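You operate a simulated robot arm through the tools that you are given. There is no shell and no other tool.

You are at the controls of a simulated robot arm. One attempt, no reset.

Task
Push the batten to its stop, run the slider up and lock it.
Fine: the batten in the gauge lane; the gauge lever frees and locks the red slider.

Only the result counts: the job must be done as asked and must still hold three seconds after the hand-in. Knocking over, shifting, dropping, spilling or breaking anything else fails it.

Robot
A 7-joint arm with a two-finger parallel gripper, fixed in place. Base frame: the origin is at the foot of the arm, x ahead of it, y to its left, z up; the work surface is at about z = 0.86. Units: m, rad, N and s.
With the tool pointing down near the work surface it reaches from about 0.42 to 0.9 m from the base axis. Its first joint turns from -2.007 to 2.007 rad. Payload 3.91 kg.
Tool frame: the origin (TCP) lies between the finger pads and is the grasp point; the fingertips stand 0.03 m ahead of it; z points along the fingers, y is the line along which they close. Largest opening 0.11 m; finger width 0.02, thickness 0.01; the body of the gripper, 0.048 by 0.112 m, starts 0.055 m behind the TCP.
Orientation is that of the tool frame in the base frame, as [roll, pitch, yaw] about the fixed x, y, z axes, in that order (R = Rz(yaw) Ry(pitch) Rx(roll)). With the fingers straight down and closing along the base's y, the tool's x points along the base's -x, its y along +y and its z along -z.

Tools
- The arm moves only by the tool arm_command. Its argument "increments" is a list of rows, each an object (a shift or turn left out is 0, a gripper value left out holds the last) with "xyz": the shift along the base's x, y, z in m, a list of three; "rotation": the turn, a rotation vector about the base's x, y, z in rad, a list of three. In form: [{"xyz": [dx, dy, dz], "rotation": [ax, ay, az]}, ...]. A call has 1 to 20 rows; each row is the pose to reach, as a shift and turn from the pose commanded when the call began. "hand" is the opening, from 0 (shut) to 1 (fully open), set as the call begins (left out, the last holds). Each row takes 0.2 s and may step no farther than 0.05 m and 0.15 rad from the row before; otherwise, or with a gripper value out of range, the whole call is refused. Where a pose cannot be reached the arm comes as near as it can. A force on the tool above 90 N (or 10 N above the force at the start of the call, whichever is more), or a blocked arm, ends the call early, and 0.2 s more pass. Each finger travels about 0.153 m/s and halts on what it meets, pressing with about 34 N; the grip force reading is that of the motor and also rises with nothing between the fingers. The clock runs only during rows and for 0.2 s after the last one: add rows that repeat a pose to give the fingers time. The reply holds the time, the measured pose of the TCP, the force on the tool along the base axes, the opening and the grip force, in the units named above and with some noise, with the torque about the TCP (base axes, N m) and any sound that the robot's microphone picked up.
- Cameras (640 x 400 px; columns grow to the right, rows downward): "scene" is fixed at [0.2192, -0.501, 1.6025]; the picture's right is [0.70, -0.71, 0.00], its down [-0.43, -0.43, -0.80] and it looks along [0.57, 0.56, -0.61] (base axes); focal length 354 px, centre (320, 200). "wrist" rides on the gripper at [0.072, 0.017, -0.103] in the tool frame; the picture's right is [-0.23, 0.97, 0.00], its down [-0.76, -0.18, -0.62] and it looks along [-0.61, -0.14, 0.78] (tool axes); focal length 222 px, centre (320, 200). There is no depth. A picture from a camera that has moved, and an enlarged one, comes with that camera's place and axes in the base frame and with its lens.
- capture(camera): a new picture of that camera. It takes no simulated time.
- move_column(by): slides the trunk up (or, below 0, down) by that many m; the arm rides with it, the base frame stays. It gives what a move gives, with no picture.
- enlarge(camera, box): a new picture of the part [left, top, right, bottom] of that camera's present view, enlarged. It takes no simulated time.
- hand_in(): hands the job in; it is judged then, once.

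Places have to be worked out from the pictures, the camera data and where the tool is seen. Open the gripper and draw the arm clear of the work before you hand the job in, unless the task says otherwise.

The tools are called as a command line: name --argument value ..., lists and objects as JSON in quotes. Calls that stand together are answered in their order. arm_command: Moves the arm, as the interface text tells. Its arguments: {"type":"object","properties":{"increments":{"type":"array","items":{"type":"object","properties":{"xyz":{"type":"array","items":{"type":"number"}},"rotation":{"type":"array","items":{"type":"number"}}}}},"hand":{"type":"number"}},"required":["increments"]} The other tools are called the same way: move_column (by) slides the trunk up or down; capture (camera) takes a picture; enlarge (camera, box) takes an enlarged picture of a part of a camera's view; hand_in () hands the job in.

At the start:

```text
clock: 0.0
ee_pos: [0.4563, 0.2256, 1.2793]
orientation: [3.141, 0.001, 3.141]
wrist_force: [-0.5, -0.6, 0.1]
wrist_torque: [-0.01, -0.02, -0.01]
opening: 0.11
gripper_force: 0.0
trunk travel left (down, up): [-0.875, 0.115]
```

scene: 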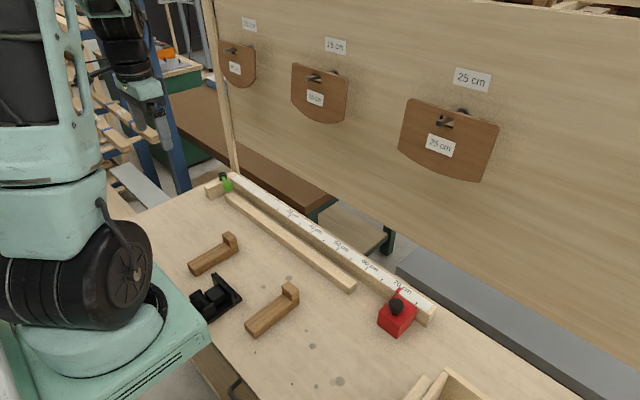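
wrist: 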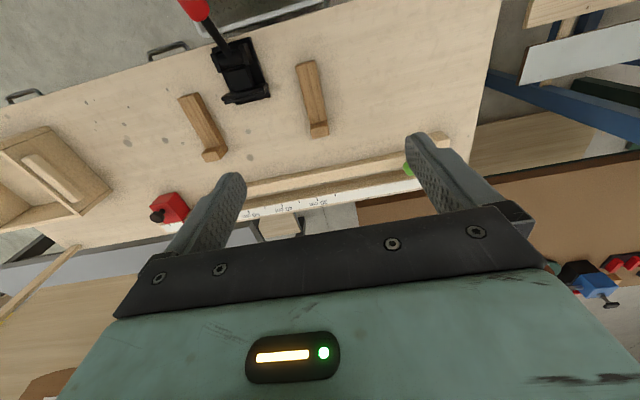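

I begin by looking closely at the bench: the batten, the ruler fence, the red slider and the black lever.

enlarge --camera "scene" --box '[180, 160, 460, 340]'

enlarge --camera "scene" --box '[350, 260, 450, 350]'

enlarge --camera "scene" --box '[180, 160, 280, 240]'

enlarge --camera "wrist" --box '[130, 0, 460, 240]'

```text
2.22 times, centred on (320, 250) of scene
camera zoom: at [0.2192, -0.501, 1.6025], right [0.7, -0.71, 0.0], down [-0.43, -0.43, -0.8], along [0.57, 0.56, -0.61], focal length 788 px, centre (320, 89)
```

zoom: 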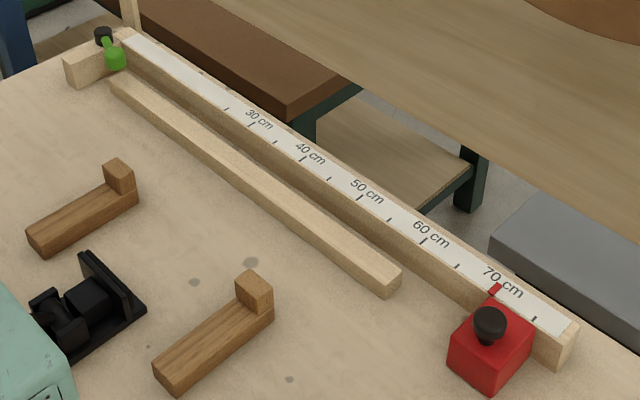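

```text
4.44 times, centred on (400, 305) of scene
camera zoom: at [0.2192, -0.501, 1.6025], right [0.7, -0.71, 0.0], down [-0.43, -0.43, -0.8], along [0.57, 0.56, -0.61], focal length 1576 px, centre (-36, -267)
```

zoom: 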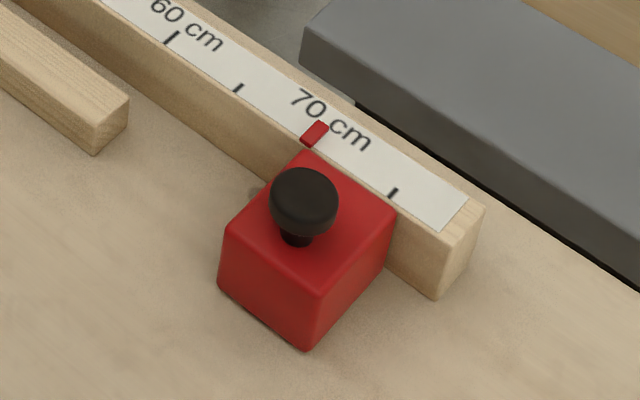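

```text
5.00 times, centred on (230, 200) of scene
camera zoom: at [0.2192, -0.501, 1.6025], right [0.7, -0.71, 0.0], down [-0.43, -0.43, -0.8], along [0.57, 0.56, -0.61], focal length 1772 px, centre (770, 200)
```

zoom: 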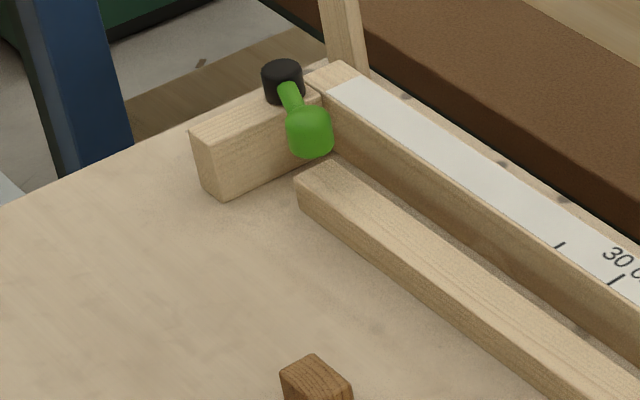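

```text
1.67 times, centred on (295, 120) of wrist
camera zoom: at [0.3831, 0.2431, 1.3825], right [0.23, 0.97, 0.0], down [0.76, -0.18, 0.62], along [0.61, -0.14, -0.78], focal length 370 px, centre (362, 333)
```

zoom: 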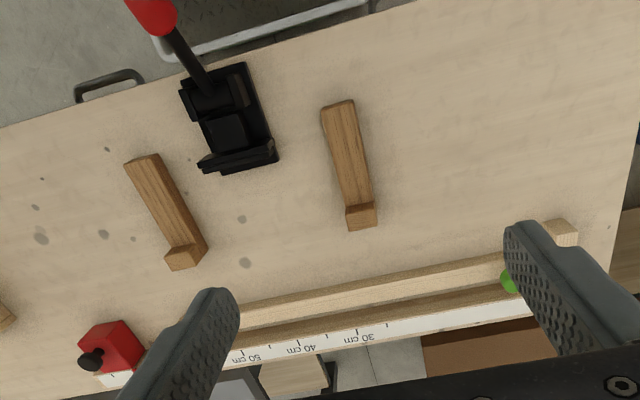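

The fence runs along y with its front face at about x=0.742. The batten lies at about x=0.683–0.708, y=-0.15 to 0.40, with a stop block and green lever near y=0.45 and the red slider near y=-0.27. I'll move the wrist camera to look at the green lever from above, staying high.

arm_command --increments '[{"xyz": [0.012, 0.022, -0.02]}, {"xyz": [0.024, 0.044, -0.04]}, {"xyz": [0.036, 0.066, -0.06]}, {"xyz": [0.048, 0.088, -0.08]}, {"xyz": [0.06, 0.11, -0.1]}, {"xyz": [0.072, 0.132, -0.12]}, {"xyz": [0.084, 0.154, -0.14]}, {"xyz": [0.096, 0.176, -0.16]}, {"xyz": [0.106, 0.198, -0.18]}, {"xyz": [0.106, 0.21, -0.2]}, {"xyz": [0.106, 0.21, -0.2]}]'

capture --camera "wrist"

capture --camera "scene"

```text
clock: 2.4
ee_pos: [0.5601, 0.4375, 1.08]
orientation: [-3.141, 0.0, 3.141]
wrist_force: [-0.2, 0.1, 0.4]
wrist_torque: [0.02, 0.03, -0.02]
opening: 0.1103
gripper_force: 0.0
trunk travel left (down, up): [-0.875, 0.115]
```

```text
taken
camera wrist: at [0.4889, 0.455, 1.1833], right [0.23, 0.97, 0.0], down [0.76, -0.18, 0.62], along [0.61, -0.14, -0.78], focal length 222 px, centre (320, 200)
```

wrist: 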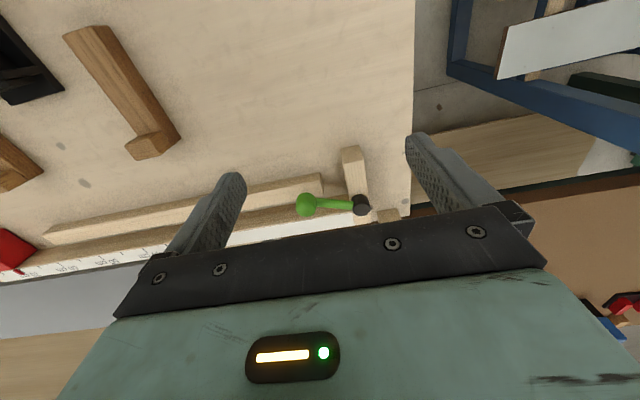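

```text
taken
```

scene: 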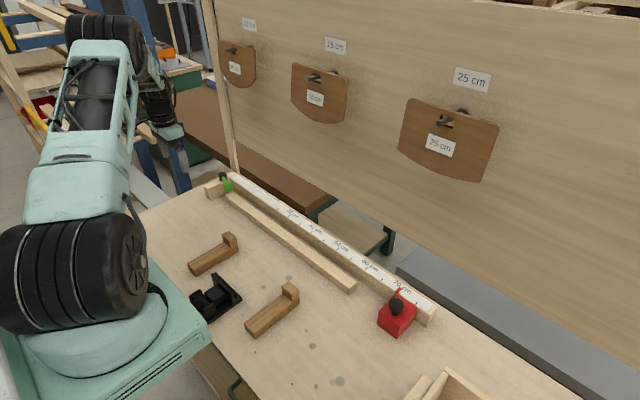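

enlarge --camera "wrist" --box '[240, 130, 420, 240]'

enlarge --camera "scene" --box '[200, 165, 250, 205]'

```text
3.56 times, centred on (330, 185) of wrist
camera zoom: at [0.4889, 0.455, 1.1833], right [0.23, 0.97, 0.0], down [0.76, -0.18, 0.62], along [0.61, -0.14, -0.78], focal length 790 px, centre (284, 253)
```

zoom: 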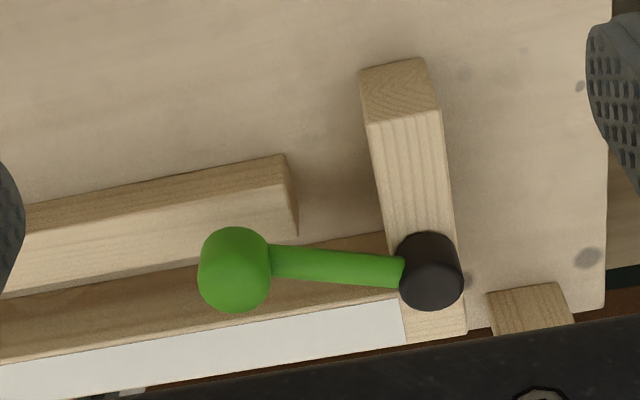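

```text
10.00 times, centred on (225, 185) of scene
camera zoom: at [0.2192, -0.501, 1.6025], right [0.7, -0.71, 0.0], down [-0.43, -0.43, -0.8], along [0.57, 0.56, -0.61], focal length 3545 px, centre (1270, 350)
```

zoom: 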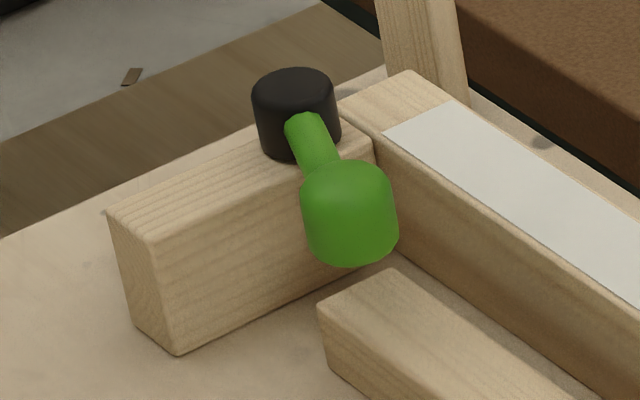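

The green lever turns on a hub at about (0.72, 0.467) on the stop block, with its knob near (0.69, 0.386, 0.928). The batten's far end is about 0.045 m short of the block. With the fingers shut, I'll travel high to a spot above the gap between batten end and slider, then check there.

arm_command --hand 0 --increments '[{"xyz": [0.008, -0.039, 0]}, {"xyz": [0.016, -0.078, 0]}, {"xyz": [0.024, -0.117, 0]}, {"xyz": [0.032, -0.156, 0]}, {"xyz": [0.04, -0.195, 0]}, {"xyz": [0.048, -0.234, 0]}, {"xyz": [0.056, -0.273, 0]}, {"xyz": [0.064, -0.312, 0]}, {"xyz": [0.072, -0.351, 0]}, {"xyz": [0.08, -0.39, 0]}, {"xyz": [0.09, -0.429, 0]}, {"xyz": [0.1, -0.468, 0]}, {"xyz": [0.11, -0.507, 0]}, {"xyz": [0.12, -0.546, 0]}, {"xyz": [0.13, -0.585, 0]}, {"xyz": [0.135, -0.625, 0]}, {"xyz": [0.135, -0.63, 0]}, {"xyz": [0.135, -0.63, 0]}]'

capture --camera "wrist"

capture --camera "scene"

```text
clock: 6.2
ee_pos: [0.6963, -0.1954, 1.0785]
orientation: [-3.14, 0.0, 3.141]
wrist_force: [0.4, -0.5, -1.0]
wrist_torque: [-0.01, -0.01, 0.05]
opening: 0.0002
gripper_force: 33.6
trunk travel left (down, up): [-0.875, 0.115]
```

```text
taken
camera wrist: at [0.6245, -0.1775, 1.1818], right [0.23, 0.97, 0.0], down [0.76, -0.18, 0.62], along [0.61, -0.14, -0.78], focal length 222 px, centre (320, 200)
```

wrist: 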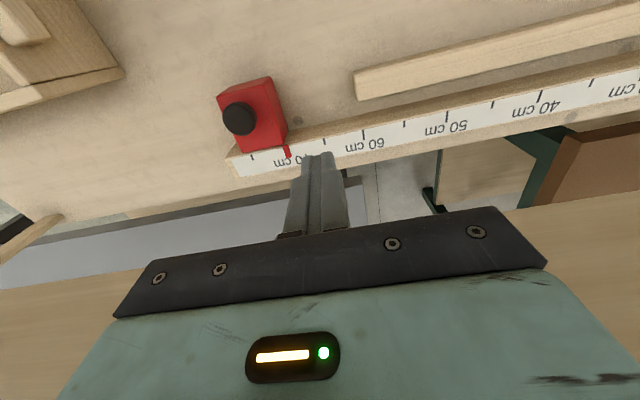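

```text
taken
```

scene: 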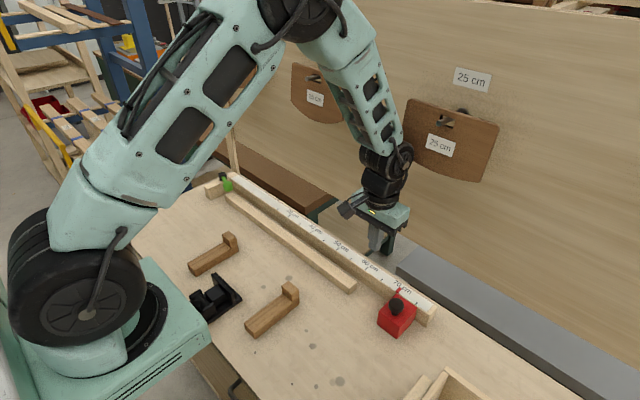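

The wrist view matches my placing of the batten end (x 0.680–0.711, y≈-0.15, top z≈0.882). I'll lower the shut fingers between the batten end and the slider.

arm_command --hand 0 --increments '[{"xyz": [0, 0.01, -0.03]}, {"xyz": [0, 0.012, -0.06]}, {"xyz": [0, 0.012, -0.09]}, {"xyz": [0, 0.012, -0.12]}, {"xyz": [0, 0.012, -0.145]}, {"xyz": [0, 0.012, -0.165]}, {"xyz": [0, 0.012, -0.18]}, {"xyz": [0, 0.012, -0.18]}]'

capture --camera "wrist"

enlarge --camera "scene" --box '[310, 180, 450, 350]'

```text
clock: 8.0
ee_pos: [0.6952, -0.1827, 0.8988]
orientation: [3.141, -0.002, -3.14]
wrist_force: [0.2, 0.7, 0.7]
wrist_torque: [0.03, 0.0, 0.01]
opening: 0.0
gripper_force: 34.5
trunk travel left (down, up): [-0.875, 0.115]
```

```text
taken
camera wrist: at [0.6231, -0.165, 1.0028], right [0.23, 0.97, 0.0], down [0.76, -0.18, 0.62], along [0.61, -0.14, -0.78], focal length 222 px, centre (320, 200)
```

wrist: 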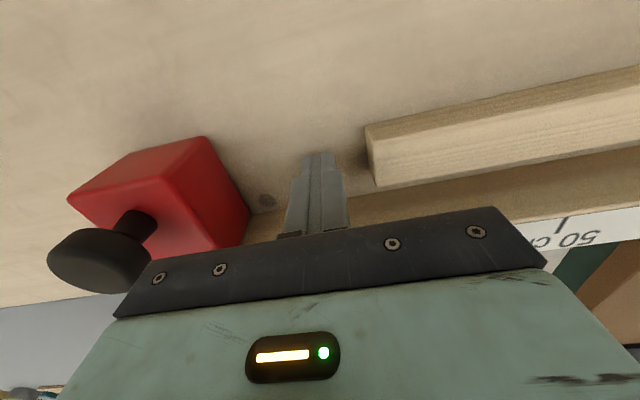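

```text
2.35 times, centred on (380, 265) of scene
camera zoom: at [0.2192, -0.501, 1.6025], right [0.7, -0.71, 0.0], down [-0.43, -0.43, -0.8], along [0.57, 0.56, -0.61], focal length 834 px, centre (179, 47)
```

zoom: 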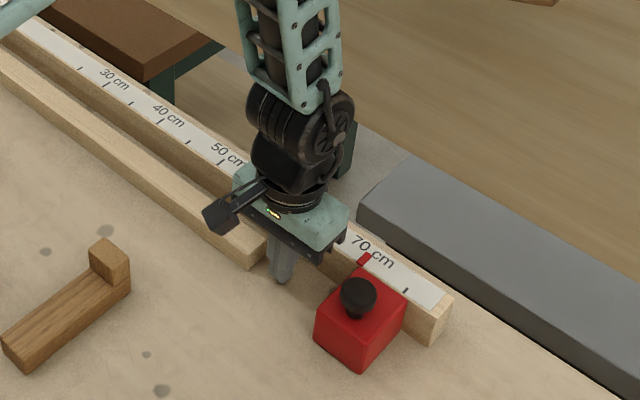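

The fingers stand in front of the batten end with the tips just above the bench. I'll push along +y slowly, stopping short of the expected contact with the stop block.

arm_command --hand 0 --increments '[{"xyz": [0, 0.006, 0]}, {"xyz": [0, 0.012, 0]}, {"xyz": [0, 0.017, 0]}, {"xyz": [0, 0.021, 0]}, {"xyz": [0, 0.025, 0]}, {"xyz": [0, 0.029, 0]}, {"xyz": [0, 0.033, 0]}, {"xyz": [0, 0.037, 0]}, {"xyz": [0, 0.041, 0]}, {"xyz": [0, 0.045, 0]}, {"xyz": [0, 0.049, 0]}, {"xyz": [0, 0.053, 0]}, {"xyz": [0, 0.057, 0]}]'

capture --camera "wrist"

enlarge --camera "scene" --box '[200, 165, 250, 205]'

enlarge --camera "scene" --box '[190, 160, 450, 330]'

```text
clock: 10.8
ee_pos: [0.6966, -0.1261, 0.8988]
orientation: [3.141, -0.001, -3.141]
wrist_force: [-0.5, 0.2, 0.2]
wrist_torque: [-0.01, 0.01, -0.01]
opening: 0.0
gripper_force: 34.2
trunk travel left (down, up): [-0.875, 0.115]
```

```text
taken
camera wrist: at [0.6243, -0.1079, 1.0026], right [0.23, 0.97, 0.0], down [0.76, -0.18, 0.62], along [0.61, -0.14, -0.78], focal length 222 px, centre (320, 200)
```

wrist: 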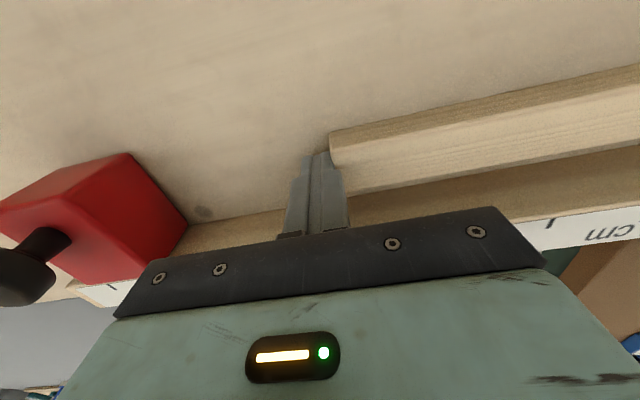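

```text
10.00 times, centred on (225, 185) of scene
camera zoom: at [0.2192, -0.501, 1.6025], right [0.7, -0.71, 0.0], down [-0.43, -0.43, -0.8], along [0.57, 0.56, -0.61], focal length 3545 px, centre (1270, 350)
```

zoom: 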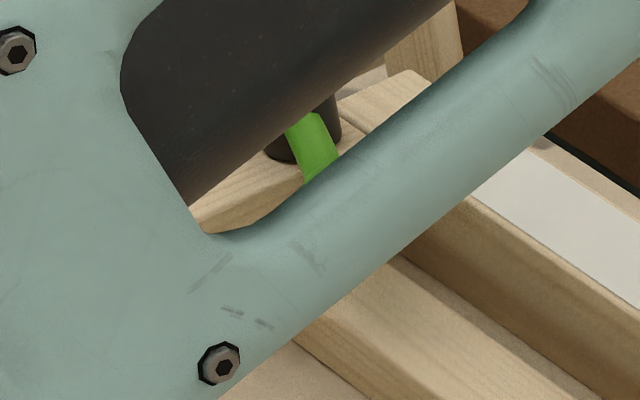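

```text
2.35 times, centred on (320, 245) of scene
camera zoom: at [0.2192, -0.501, 1.6025], right [0.7, -0.71, 0.0], down [-0.43, -0.43, -0.8], along [0.57, 0.56, -0.61], focal length 834 px, centre (320, 94)
```

zoom: 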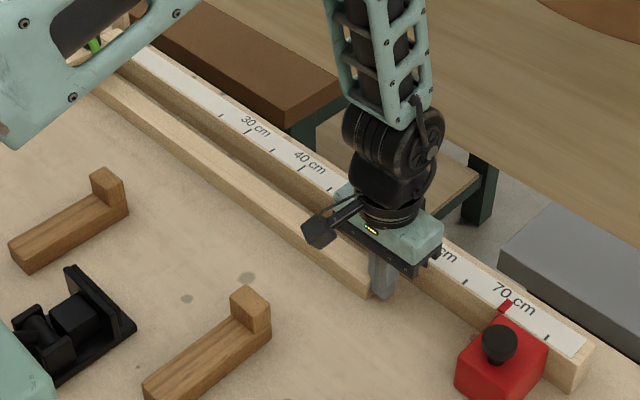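

The batten has moved about 0.035 m with almost no force. I'll continue in 2 mm steps and watch for the force rise at the stop.

arm_command --hand 0 --increments '[{"xyz": [0, 0.002, 0]}, {"xyz": [0, 0.004, 0]}, {"xyz": [0, 0.006, 0]}, {"xyz": [0, 0.008, 0]}]'

```text
clock: 11.8
ee_pos: [0.6966, -0.1192, 0.8978]
orientation: [-3.139, 0.001, 3.141]
wrist_force: [0.2, -6.3, 0.7]
wrist_torque: [-0.1, -0.04, 0.01]
opening: 0.0001
gripper_force: 33.9
trunk travel left (down, up): [-0.875, 0.115]
```

A -6 N reaction has appeared, so the batten is probably at the stop. I'll press 2 mm more to confirm.

arm_command --hand 0 --increments '[{"xyz": [0, 0.001, 0]}, {"xyz": [0, 0.002, 0]}, {"xyz": [0, 0.002, 0]}]'

```text
clock: 12.6
ee_pos: [0.6946, -0.1193, 0.8979]
orientation: [-3.139, -0.001, 3.141]
wrist_force: [0.6, -25.3, 0.7]
wrist_torque: [-0.44, -0.02, -0.02]
opening: 0.0
gripper_force: 34.3
trunk travel left (down, up): [-0.875, 0.115]
```

25 N with no more motion: the batten is seated against its stop, its near end at about y=-0.109. I'll back off, rise, and check both ends.

arm_command --hand 0 --increments '[{"xyz": [0, -0.005, 0]}, {"xyz": [0, -0.02, 0]}, {"xyz": [0, -0.03, 0.02]}, {"xyz": [0, -0.03, 0.06]}, {"xyz": [0, -0.03, 0.1]}, {"xyz": [0, -0.03, 0.14]}, {"xyz": [0, -0.07, 0.15]}, {"xyz": [0, -0.11, 0.15]}, {"xyz": [0, -0.15, 0.15]}, {"xyz": [0, -0.19, 0.15]}, {"xyz": [0, -0.225, 0.15]}, {"xyz": [0, -0.225, 0.15]}]'

capture --camera "wrist"

capture --camera "scene"

enlarge --camera "scene" --box '[200, 165, 250, 205]'

```text
clock: 15.2
ee_pos: [0.6959, -0.3402, 1.0465]
orientation: [-3.14, 0.0, -3.142]
wrist_force: [0.4, 0.9, 0.8]
wrist_torque: [0.02, -0.03, -0.02]
opening: 0.0
gripper_force: 33.9
trunk travel left (down, up): [-0.875, 0.115]
```

```text
taken
camera wrist: at [0.6238, -0.3233, 1.1513], right [0.23, 0.97, 0.0], down [0.76, -0.18, 0.62], along [0.61, -0.14, -0.78], focal length 222 px, centre (320, 200)
```

wrist: 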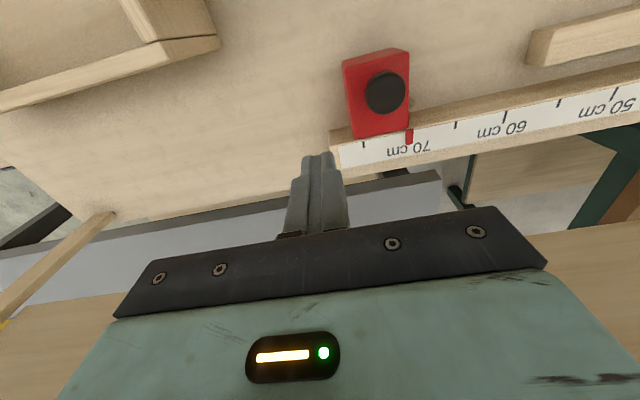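

```text
taken
```

scene: 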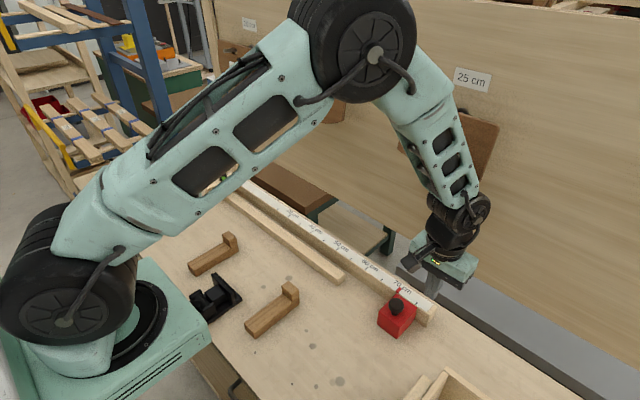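

```text
10.00 times, centred on (225, 185) of scene
camera zoom: at [0.2192, -0.501, 1.6025], right [0.7, -0.71, 0.0], down [-0.43, -0.43, -0.8], along [0.57, 0.56, -0.61], focal length 3545 px, centre (1270, 350)
```

zoom: 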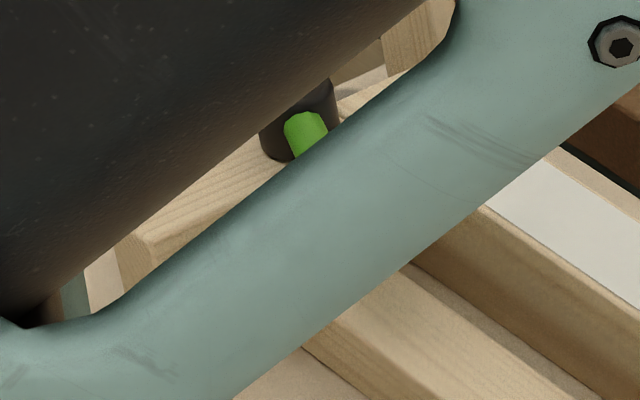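

The slider sits at y≈-0.311 to -0.255, about 0.05 m tall with its knob up to about z=0.94. I'll lower the shut fingers behind it, clear of the knob, to test gently whether it is free or locked.

arm_command --hand 0 --increments '[{"xyz": [0.002, -0.006, -0.03]}, {"xyz": [0.004, -0.006, -0.06]}, {"xyz": [0.004, -0.006, -0.085]}, {"xyz": [0.004, -0.006, -0.105]}, {"xyz": [0.004, -0.006, -0.12]}, {"xyz": [0.004, -0.006, -0.132]}, {"xyz": [0.004, -0.006, -0.132]}]'

capture --camera "wrist"

enlarge --camera "scene" --box '[360, 220, 480, 340]'

```text
clock: 16.8
ee_pos: [0.6986, -0.348, 0.9165]
orientation: [-3.14, -0.002, 3.141]
wrist_force: [0.0, 0.3, -0.9]
wrist_torque: [0.02, -0.04, -0.01]
opening: 0.0
gripper_force: 34.1
trunk travel left (down, up): [-0.875, 0.115]
```

```text
taken
camera wrist: at [0.6274, -0.3298, 1.0204], right [0.23, 0.97, 0.0], down [0.76, -0.18, 0.62], along [0.61, -0.14, -0.78], focal length 222 px, centre (320, 200)
```

wrist: 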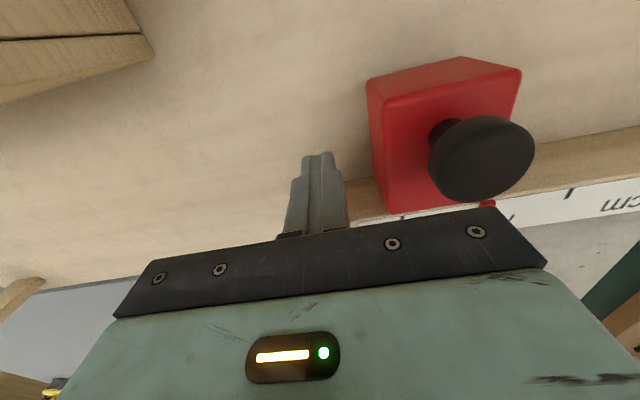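

```text
3.33 times, centred on (420, 280) of scene
camera zoom: at [0.2192, -0.501, 1.6025], right [0.7, -0.71, 0.0], down [-0.43, -0.43, -0.8], along [0.57, 0.56, -0.61], focal length 1182 px, centre (-13, -67)
```

zoom: 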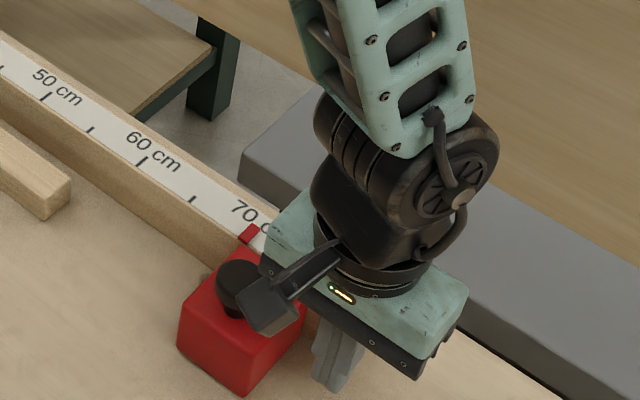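

The fingers are behind the slider. I'll approach until just short of contact, then move in millimetre steps.

arm_command --hand 0 --increments '[{"xyz": [0, 0.006, 0]}, {"xyz": [0, 0.012, 0]}, {"xyz": [0, 0.018, 0]}, {"xyz": [0, 0.022, 0]}, {"xyz": [0, 0.024, 0]}, {"xyz": [0, 0.026, 0]}]'

capture --camera "wrist"

```text
clock: 18.2
ee_pos: [0.6989, -0.3204, 0.9165]
orientation: [3.141, 0.0, -3.141]
wrist_force: [-0.7, -0.4, -0.5]
wrist_torque: [-0.02, 0.01, -0.02]
opening: 0.0003
gripper_force: 33.9
trunk travel left (down, up): [-0.875, 0.115]
```

```text
taken
camera wrist: at [0.6275, -0.3033, 1.0208], right [0.23, 0.97, 0.0], down [0.76, -0.18, 0.62], along [0.61, -0.14, -0.78], focal length 222 px, centre (320, 200)
```

wrist: 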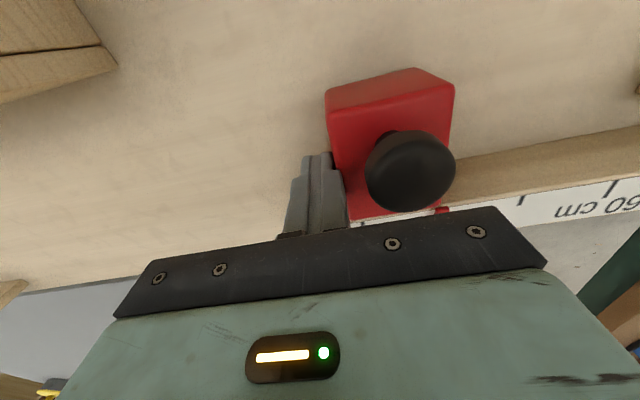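

Nearly touching. I'll go 2 mm more in 1 mm steps and read the force.

arm_command --hand 0 --increments '[{"xyz": [0, 0.001, 0]}, {"xyz": [0, 0.002, 0]}]'

```text
clock: 18.8
ee_pos: [0.7003, -0.3182, 0.9172]
orientation: [3.141, 0.0, 3.141]
wrist_force: [-0.1, -1.7, 0.4]
wrist_torque: [0.01, 0.02, 0.0]
opening: 0.0001
gripper_force: 33.5
trunk travel left (down, up): [-0.875, 0.115]
```

arm_command --hand 0 --increments '[{"xyz": [0, 0.001, 0]}, {"xyz": [0, 0.002, 0]}]'

capture --camera "wrist"

```text
clock: 19.4
ee_pos: [0.7, -0.3181, 0.9161]
orientation: [-3.138, 0.0, 3.14]
wrist_force: [-5.4, -11.6, 0.6]
wrist_torque: [-0.08, 0.05, 0.05]
opening: 0.0002
gripper_force: 34.0
trunk travel left (down, up): [-0.875, 0.115]
```

```text
taken
camera wrist: at [0.628, -0.3007, 1.0206], right [0.23, 0.97, 0.0], down [0.76, -0.18, 0.62], along [0.61, -0.14, -0.78], focal length 222 px, centre (320, 200)
```

wrist: 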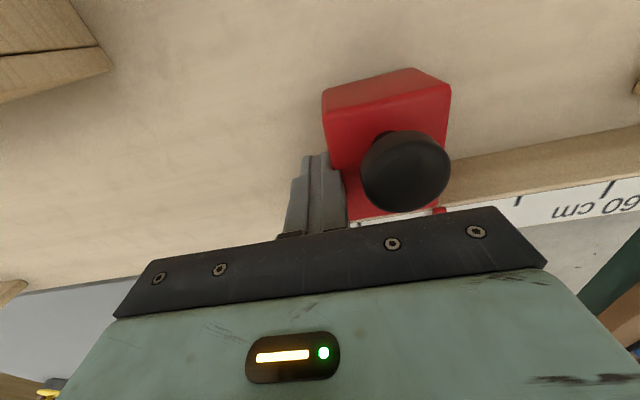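

At 11.6 N the slider doesn't budge, so it is locked and I won't force it. I'll retreat, go up, and carry the hand to above the green lever, turning it 90° so the fingers can straddle the knob along x.

arm_command --hand 0 --increments '[{"xyz": [0, -0.006, 0]}, {"xyz": [0, -0.016, 0]}, {"xyz": [0, -0.02, 0.02]}, {"xyz": [0, -0.02, 0.06]}, {"xyz": [0, -0.02, 0.1]}, {"xyz": [0, -0.02, 0.14]}, {"xyz": [0, -0.02, 0.16]}, {"xyz": [0, -0.02, 0.16]}]'

arm_command --hand 0.6 --increments '[{"xyz": [0, 0.04, 0], "rotation": [0, 0, 0.09]}, {"xyz": [0, 0.08, 0], "rotation": [0, 0, 0.18]}, {"xyz": [0, 0.12, 0], "rotation": [0, 0, 0.27]}, {"xyz": [0, 0.16, 0], "rotation": [0, 0, 0.36]}, {"xyz": [0, 0.2, 0], "rotation": [0, 0, 0.45]}, {"xyz": [0, 0.24, 0], "rotation": [0, 0, 0.54]}, {"xyz": [0, 0.28, 0], "rotation": [0, 0, 0.63]}, {"xyz": [0, 0.32, 0], "rotation": [0, 0, 0.72]}, {"xyz": [0, 0.36, 0], "rotation": [0, 0, 0.81]}, {"xyz": [0, 0.4, 0], "rotation": [0, 0, 0.9]}, {"xyz": [-0.002, 0.44, 0], "rotation": [0, 0, 0.99]}, {"xyz": [-0.004, 0.48, 0], "rotation": [0, 0, 1.08]}, {"xyz": [-0.006, 0.52, 0], "rotation": [0, 0, 1.17]}, {"xyz": [-0.008, 0.56, 0], "rotation": [0, 0, 1.26]}, {"xyz": [-0.01, 0.6, 0], "rotation": [0, 0, 1.35]}, {"xyz": [-0.01, 0.64, 0], "rotation": [0, 0, 1.44]}, {"xyz": [-0.01, 0.68, 0], "rotation": [0, 0, 1.53]}, {"xyz": [-0.01, 0.71, 0], "rotation": [0, 0, 1.5708]}, {"xyz": [-0.01, 0.725, 0], "rotation": [0, 0, 1.5708]}, {"xyz": [-0.01, 0.725, 0], "rotation": [0, 0, 1.5708]}]'

capture --camera "wrist"

capture --camera "scene"

```text
clock: 21.2
ee_pos: [0.7, -0.336, 1.0779]
orientation: [-3.141, 0.001, 3.141]
wrist_force: [0.2, 0.1, -0.5]
wrist_torque: [-0.02, 0.0, -0.01]
opening: 0.0001
gripper_force: 33.8
trunk travel left (down, up): [-0.875, 0.115]
```

```text
clock: 25.4
ee_pos: [0.6892, 0.3887, 1.0776]
orientation: [3.141, -0.001, -1.571]
wrist_force: [-0.9, 0.2, 0.2]
wrist_torque: [0.01, 0.01, 0.0]
opening: 0.0662
gripper_force: 0.0
trunk travel left (down, up): [-0.875, 0.115]
```

```text
taken
camera wrist: at [0.6725, 0.317, 1.1814], right [-0.97, 0.23, 0.0], down [0.18, 0.76, 0.62], along [0.14, 0.61, -0.78], focal length 222 px, centre (320, 200)
```

wrist: 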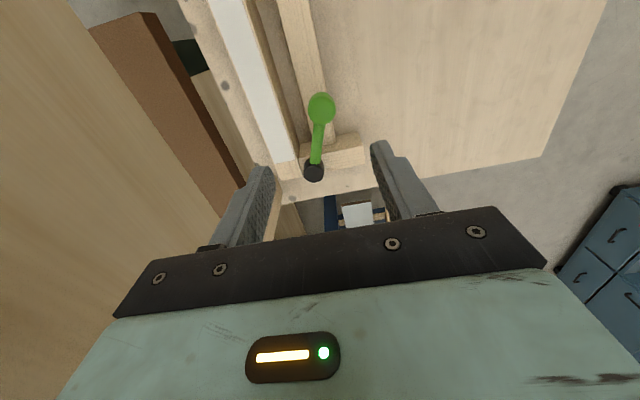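

```text
taken
```

scene: 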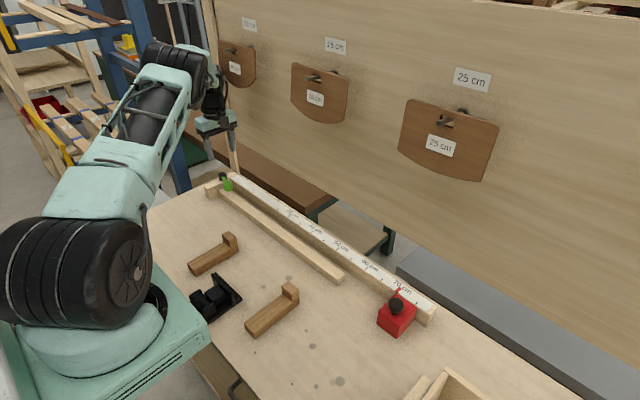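

enlarge --camera "wrist" --box '[230, 60, 410, 200]'

enlarge --camera "scene" --box '[200, 165, 250, 205]'

```text
2.86 times, centred on (320, 130) of wrist
camera zoom: at [0.6725, 0.317, 1.1814], right [-0.97, 0.23, 0.0], down [0.18, 0.76, 0.62], along [0.14, 0.61, -0.78], focal length 635 px, centre (320, 400)
```

zoom: 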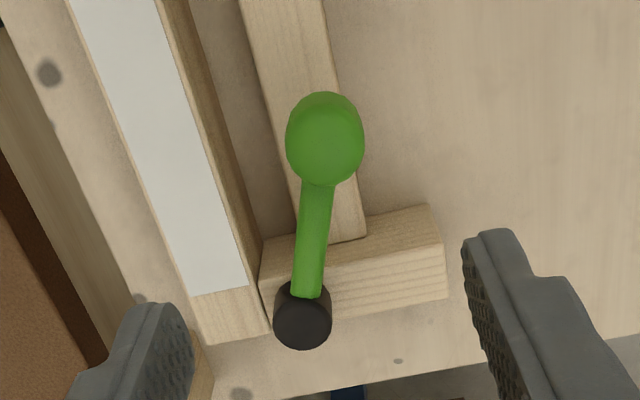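

```text
10.00 times, centred on (225, 185) of scene
camera zoom: at [0.2192, -0.501, 1.6025], right [0.7, -0.71, 0.0], down [-0.43, -0.43, -0.8], along [0.57, 0.56, -0.61], focal length 3545 px, centre (1270, 350)
```

zoom: 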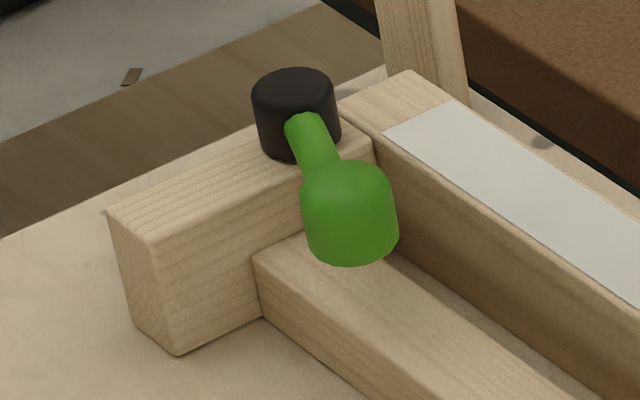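

The batten end is flush against the stop block, and the lever knob is at (0.687, 0.390), between the open fingers in plan. I'll lower the fingers so they straddle it, tips at about z=0.914.

arm_command --hand 0.6 --increments '[{"xyz": [-0.002, 0, -0.03]}, {"xyz": [-0.002, 0, -0.06]}, {"xyz": [-0.002, 0, -0.085]}, {"xyz": [-0.002, 0, -0.105]}, {"xyz": [-0.002, 0, -0.12]}, {"xyz": [-0.002, 0, -0.133]}, {"xyz": [-0.002, 0, -0.133]}]'

capture --camera "wrist"

enlarge --camera "scene" --box '[190, 150, 270, 214]'

```text
clock: 27.0
ee_pos: [0.6878, 0.3883, 0.9439]
orientation: [3.141, 0.0, -1.571]
wrist_force: [-1.5, 0.1, -0.1]
wrist_torque: [0.0, 0.02, -0.03]
opening: 0.0661
gripper_force: 0.0
trunk travel left (down, up): [-0.875, 0.115]
```

```text
taken
camera wrist: at [0.6714, 0.3159, 1.0474], right [-0.97, 0.23, 0.0], down [0.18, 0.76, 0.62], along [0.14, 0.61, -0.78], focal length 222 px, centre (320, 200)
```

wrist: 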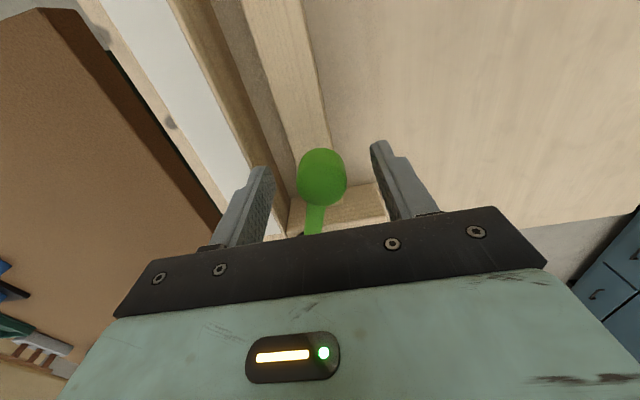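

```text
6.25 times, centred on (230, 182) of scene
camera zoom: at [0.2192, -0.501, 1.6025], right [0.7, -0.71, 0.0], down [-0.43, -0.43, -0.8], along [0.57, 0.56, -0.61], focal length 2216 px, centre (882, 312)
```

zoom: 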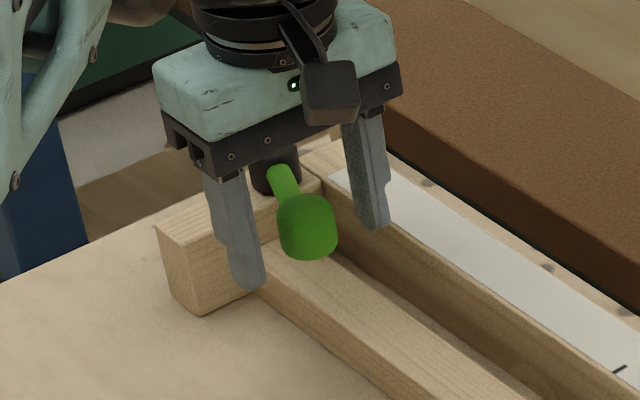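

The knob lies between the fingers. I'll nudge it toward -x with the far finger in small steps, watching the force, to find which way the lever turns.

arm_command --hand 0.6 --increments '[{"xyz": [-0.005, 0, 0]}, {"xyz": [-0.01, 0, 0]}, {"xyz": [-0.014, 0, 0]}, {"xyz": [-0.016, 0, 0]}, {"xyz": [-0.018, 0, 0]}, {"xyz": [-0.02, 0, 0]}]'

enlarge --camera "scene" --box '[190, 150, 270, 214]'

```text
clock: 28.4
ee_pos: [0.6673, 0.3885, 0.9435]
orientation: [-3.14, 0.0, -1.571]
wrist_force: [0.6, 0.2, 0.5]
wrist_torque: [0.01, -0.01, -0.01]
opening: 0.0661
gripper_force: 0.1
trunk travel left (down, up): [-0.875, 0.115]
```

```text
6.25 times, centred on (230, 182) of scene
camera zoom: at [0.2192, -0.501, 1.6025], right [0.7, -0.71, 0.0], down [-0.43, -0.43, -0.8], along [0.57, 0.56, -0.61], focal length 2216 px, centre (882, 312)
```

zoom: 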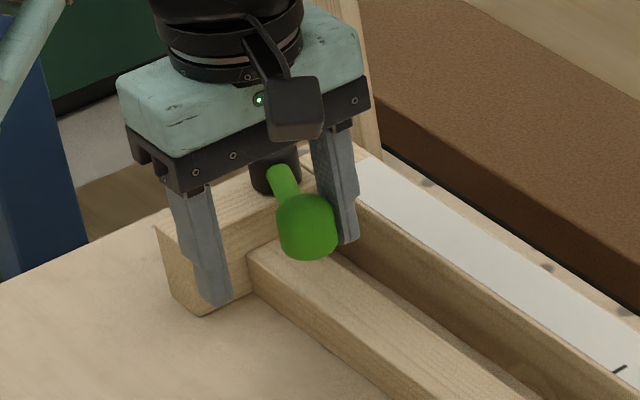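

Almost touching. I'll continue 1–2 mm at a time toward -x.

arm_command --hand 0.6 --increments '[{"xyz": [-0.001, 0, 0]}, {"xyz": [-0.002, 0, 0]}, {"xyz": [-0.003, 0, 0]}, {"xyz": [-0.004, 0, 0]}]'

enlarge --camera "scene" --box '[190, 150, 270, 214]'

```text
clock: 29.4
ee_pos: [0.6639, 0.3882, 0.9437]
orientation: [3.141, -0.001, -1.57]
wrist_force: [0.6, -0.1, -0.1]
wrist_torque: [0.03, 0.02, 0.0]
opening: 0.0664
gripper_force: 0.1
trunk travel left (down, up): [-0.875, 0.115]
```

```text
6.25 times, centred on (230, 182) of scene
camera zoom: at [0.2192, -0.501, 1.6025], right [0.7, -0.71, 0.0], down [-0.43, -0.43, -0.8], along [0.57, 0.56, -0.61], focal length 2216 px, centre (882, 312)
```

zoom: 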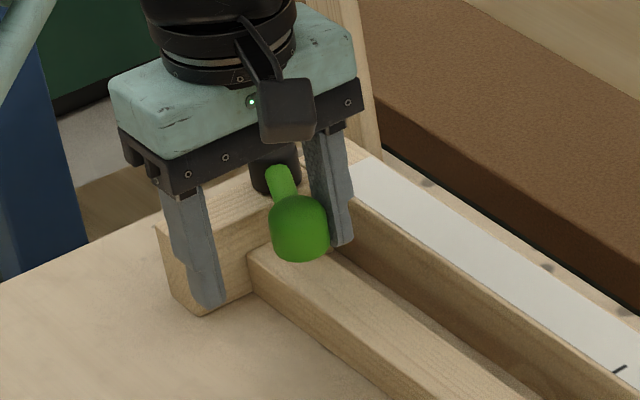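

The lever turns freely toward -x (clockwise from above). I'll follow its arc about the hub at (0.717, 0.464) with radius about 0.081, turning the hand with it, up to about 50° from -y.

arm_command --hand 0.6 --increments '[{"xyz": [0.002, 0.003, 0], "rotation": [0, 0, -0.12]}, {"xyz": [0.003, 0.006, 0], "rotation": [0, 0, -0.24]}, {"xyz": [0.003, 0.008, 0], "rotation": [0, 0, -0.36]}, {"xyz": [0.002, 0.01, 0], "rotation": [0, 0, -0.454]}, {"xyz": [-0.0024, 0.0142, 0], "rotation": [0, 0, -0.524]}, {"xyz": [-0.0075, 0.0191, 0], "rotation": [0, 0, -0.611]}, {"xyz": [-0.0122, 0.0247, 0], "rotation": [0, 0, -0.698]}, {"xyz": [-0.0164, 0.0306, 0], "rotation": [0, 0, -0.785]}, {"xyz": [-0.0199, 0.0368, 0], "rotation": [0, 0, -0.873]}, {"xyz": [-0.0199, 0.0368, 0], "rotation": [0, 0, -0.873]}]'

capture --camera "wrist"

enlarge --camera "scene" --box '[190, 150, 270, 214]'

```text
clock: 31.6
ee_pos: [0.6442, 0.426, 0.9435]
orientation: [-3.141, -0.001, -2.445]
wrist_force: [0.2, -0.2, -0.4]
wrist_torque: [-0.02, -0.02, -0.02]
opening: 0.0657
gripper_force: 0.1
trunk travel left (down, up): [-0.875, 0.115]
```

```text
taken
camera wrist: at [0.5783, 0.3925, 1.0471], right [-0.45, 0.89, 0.0], down [0.7, 0.35, 0.62], along [0.56, 0.28, -0.78], focal length 222 px, centre (320, 200)
```

wrist: 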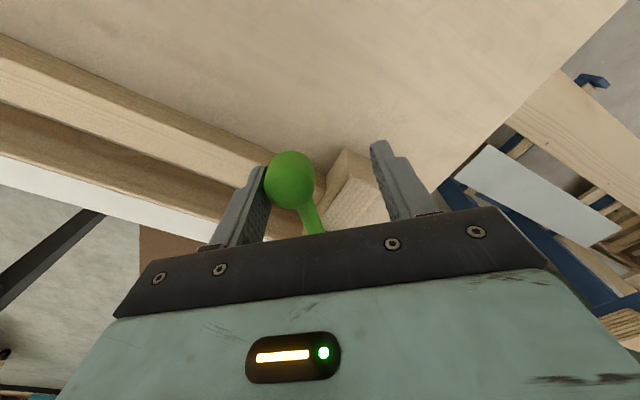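

```text
6.25 times, centred on (230, 182) of scene
camera zoom: at [0.2192, -0.501, 1.6025], right [0.7, -0.71, 0.0], down [-0.43, -0.43, -0.8], along [0.57, 0.56, -0.61], focal length 2216 px, centre (882, 312)
```

zoom: 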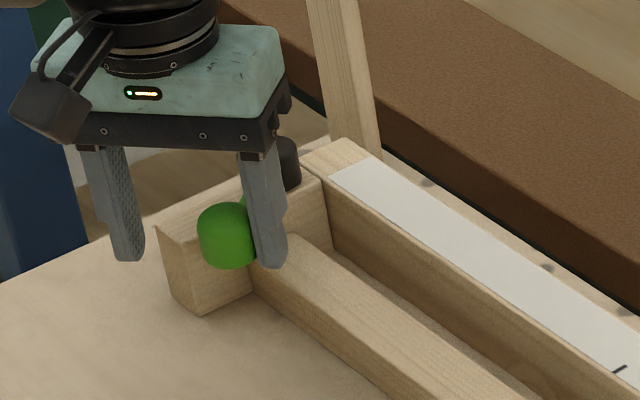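

The lever follows smoothly at near zero force. I'll carry on along the arc to about 80°.

arm_command --hand 0.6 --increments '[{"xyz": [-0.0032, 0.0065, 0], "rotation": [0, 0, -0.087]}, {"xyz": [-0.0057, 0.0134, 0], "rotation": [0, 0, -0.1745]}, {"xyz": [-0.0076, 0.0204, 0], "rotation": [0, 0, -0.262]}, {"xyz": [-0.0089, 0.0274, 0], "rotation": [0, 0, -0.349]}, {"xyz": [-0.0095, 0.0346, 0], "rotation": [0, 0, -0.436]}, {"xyz": [-0.0096, 0.0418, 0], "rotation": [0, 0, -0.524]}]'

capture --camera "wrist"

enlarge --camera "scene" --box '[190, 150, 270, 214]'

```text
clock: 33.0
ee_pos: [0.6276, 0.4586, 0.9468]
orientation: [-3.141, -0.001, -2.968]
wrist_force: [0.7, -0.6, 0.3]
wrist_torque: [0.01, -0.05, -0.03]
opening: 0.0657
gripper_force: 0.1
out of reach, approached as far as the arm can: row 5, 6
trunk travel left (down, up): [-0.875, 0.115]
```

```text
taken
camera wrist: at [0.5534, 0.4635, 1.0508], right [0.06, 1.0, 0.0], down [0.78, -0.04, 0.62], along [0.62, -0.04, -0.78], focal length 222 px, centre (320, 200)
```

wrist: 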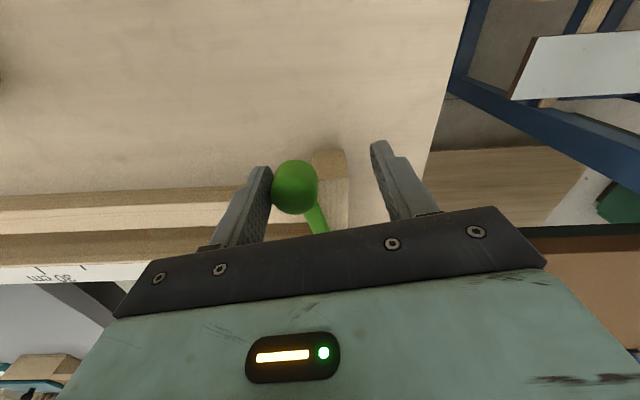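

```text
6.25 times, centred on (230, 182) of scene
camera zoom: at [0.2192, -0.501, 1.6025], right [0.7, -0.71, 0.0], down [-0.43, -0.43, -0.8], along [0.57, 0.56, -0.61], focal length 2216 px, centre (882, 312)
```

zoom: 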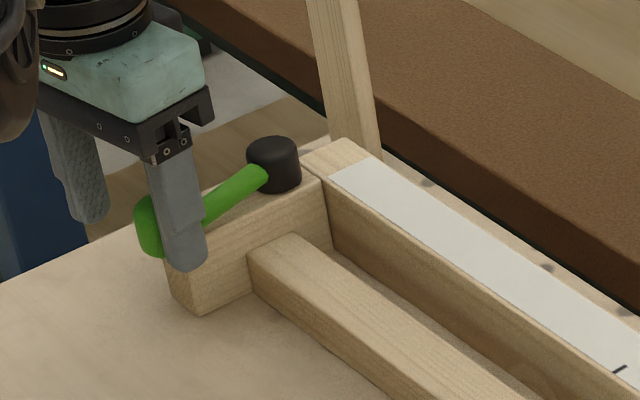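

The lever is now at about 75° and still light, but the arm reported its reach limit in this hand attitude. I'll turn the hand back a little (+0.3 rad) and see whether the remaining push along +y is reachable, feeling for the lever's end stop.

arm_command --hand 0.6 --increments '[{"xyz": [0, 0, 0], "rotation": [0, 0, 0.1]}, {"xyz": [0, 0, 0], "rotation": [0, 0, 0.2]}, {"xyz": [-0.002, 0.002, 0], "rotation": [0, 0, 0.3]}, {"xyz": [-0.003, 0.004, 0], "rotation": [0, 0, 0.35]}]'

capture --camera "wrist"

capture --camera "scene"

```text
clock: 34.0
ee_pos: [0.6257, 0.4597, 0.9478]
orientation: [3.141, 0.0, -2.615]
wrist_force: [0.4, 0.3, -0.2]
wrist_torque: [0.0, -0.03, 0.02]
opening: 0.0661
gripper_force: 0.4
trunk travel left (down, up): [-0.875, 0.115]
```

```text
taken
camera wrist: at [0.554, 0.4397, 1.0505], right [-0.29, 0.96, 0.0], down [0.75, 0.23, 0.62], along [0.6, 0.18, -0.78], focal length 222 px, centre (320, 200)
```

wrist: 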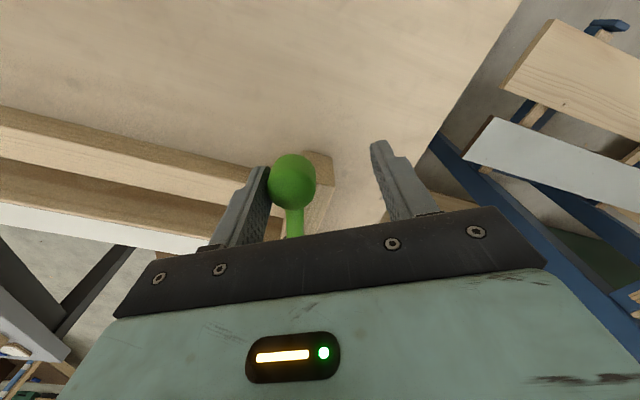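

```text
taken
```

scene: 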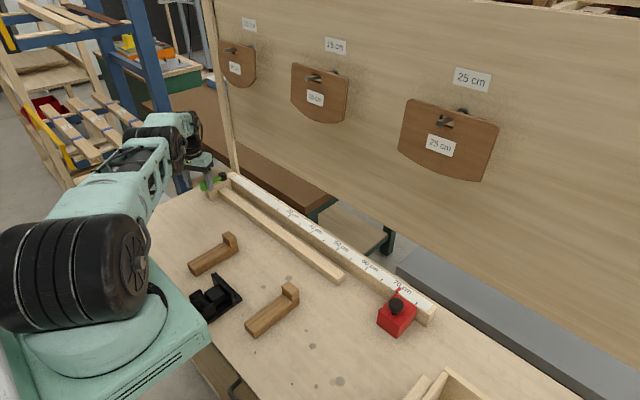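

That attitude is reachable, and the knob is still held against the near finger. I'll push on along +y in small steps to look for the end stop.

arm_command --hand 0.6 --increments '[{"xyz": [0.0, 0.004, -0.001]}, {"xyz": [0.001, 0.008, -0.002]}, {"xyz": [0.002, 0.012, -0.003]}, {"xyz": [0.003, 0.016, -0.003]}, {"xyz": [0.004, 0.02, -0.003]}]'

enlarge --camera "scene" --box '[190, 150, 270, 214]'

capture --camera "wrist"

```text
clock: 35.2
ee_pos: [0.6187, 0.4658, 0.9478]
orientation: [-3.141, 0.002, -2.618]
wrist_force: [-0.1, -0.4, 0.6]
wrist_torque: [0.02, -0.01, 0.02]
opening: 0.0663
gripper_force: 0.1
out of reach, approached as far as the arm can: row 2, 3, 4, 5
trunk travel left (down, up): [-0.875, 0.115]
```

```text
6.25 times, centred on (230, 182) of scene
camera zoom: at [0.2192, -0.501, 1.6025], right [0.7, -0.71, 0.0], down [-0.43, -0.43, -0.8], along [0.57, 0.56, -0.61], focal length 2216 px, centre (882, 312)
```

zoom: 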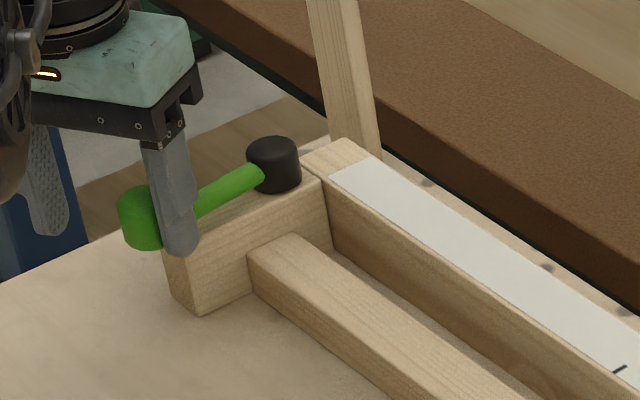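

```text
taken
camera wrist: at [0.5482, 0.4454, 1.0516], right [-0.29, 0.96, 0.0], down [0.75, 0.23, 0.62], along [0.6, 0.18, -0.78], focal length 222 px, centre (320, 200)
```

wrist: 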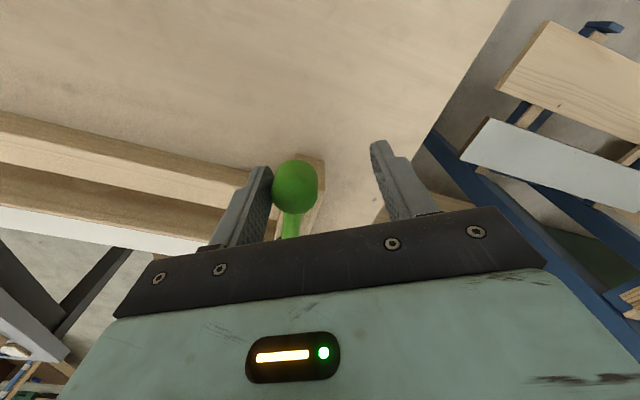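

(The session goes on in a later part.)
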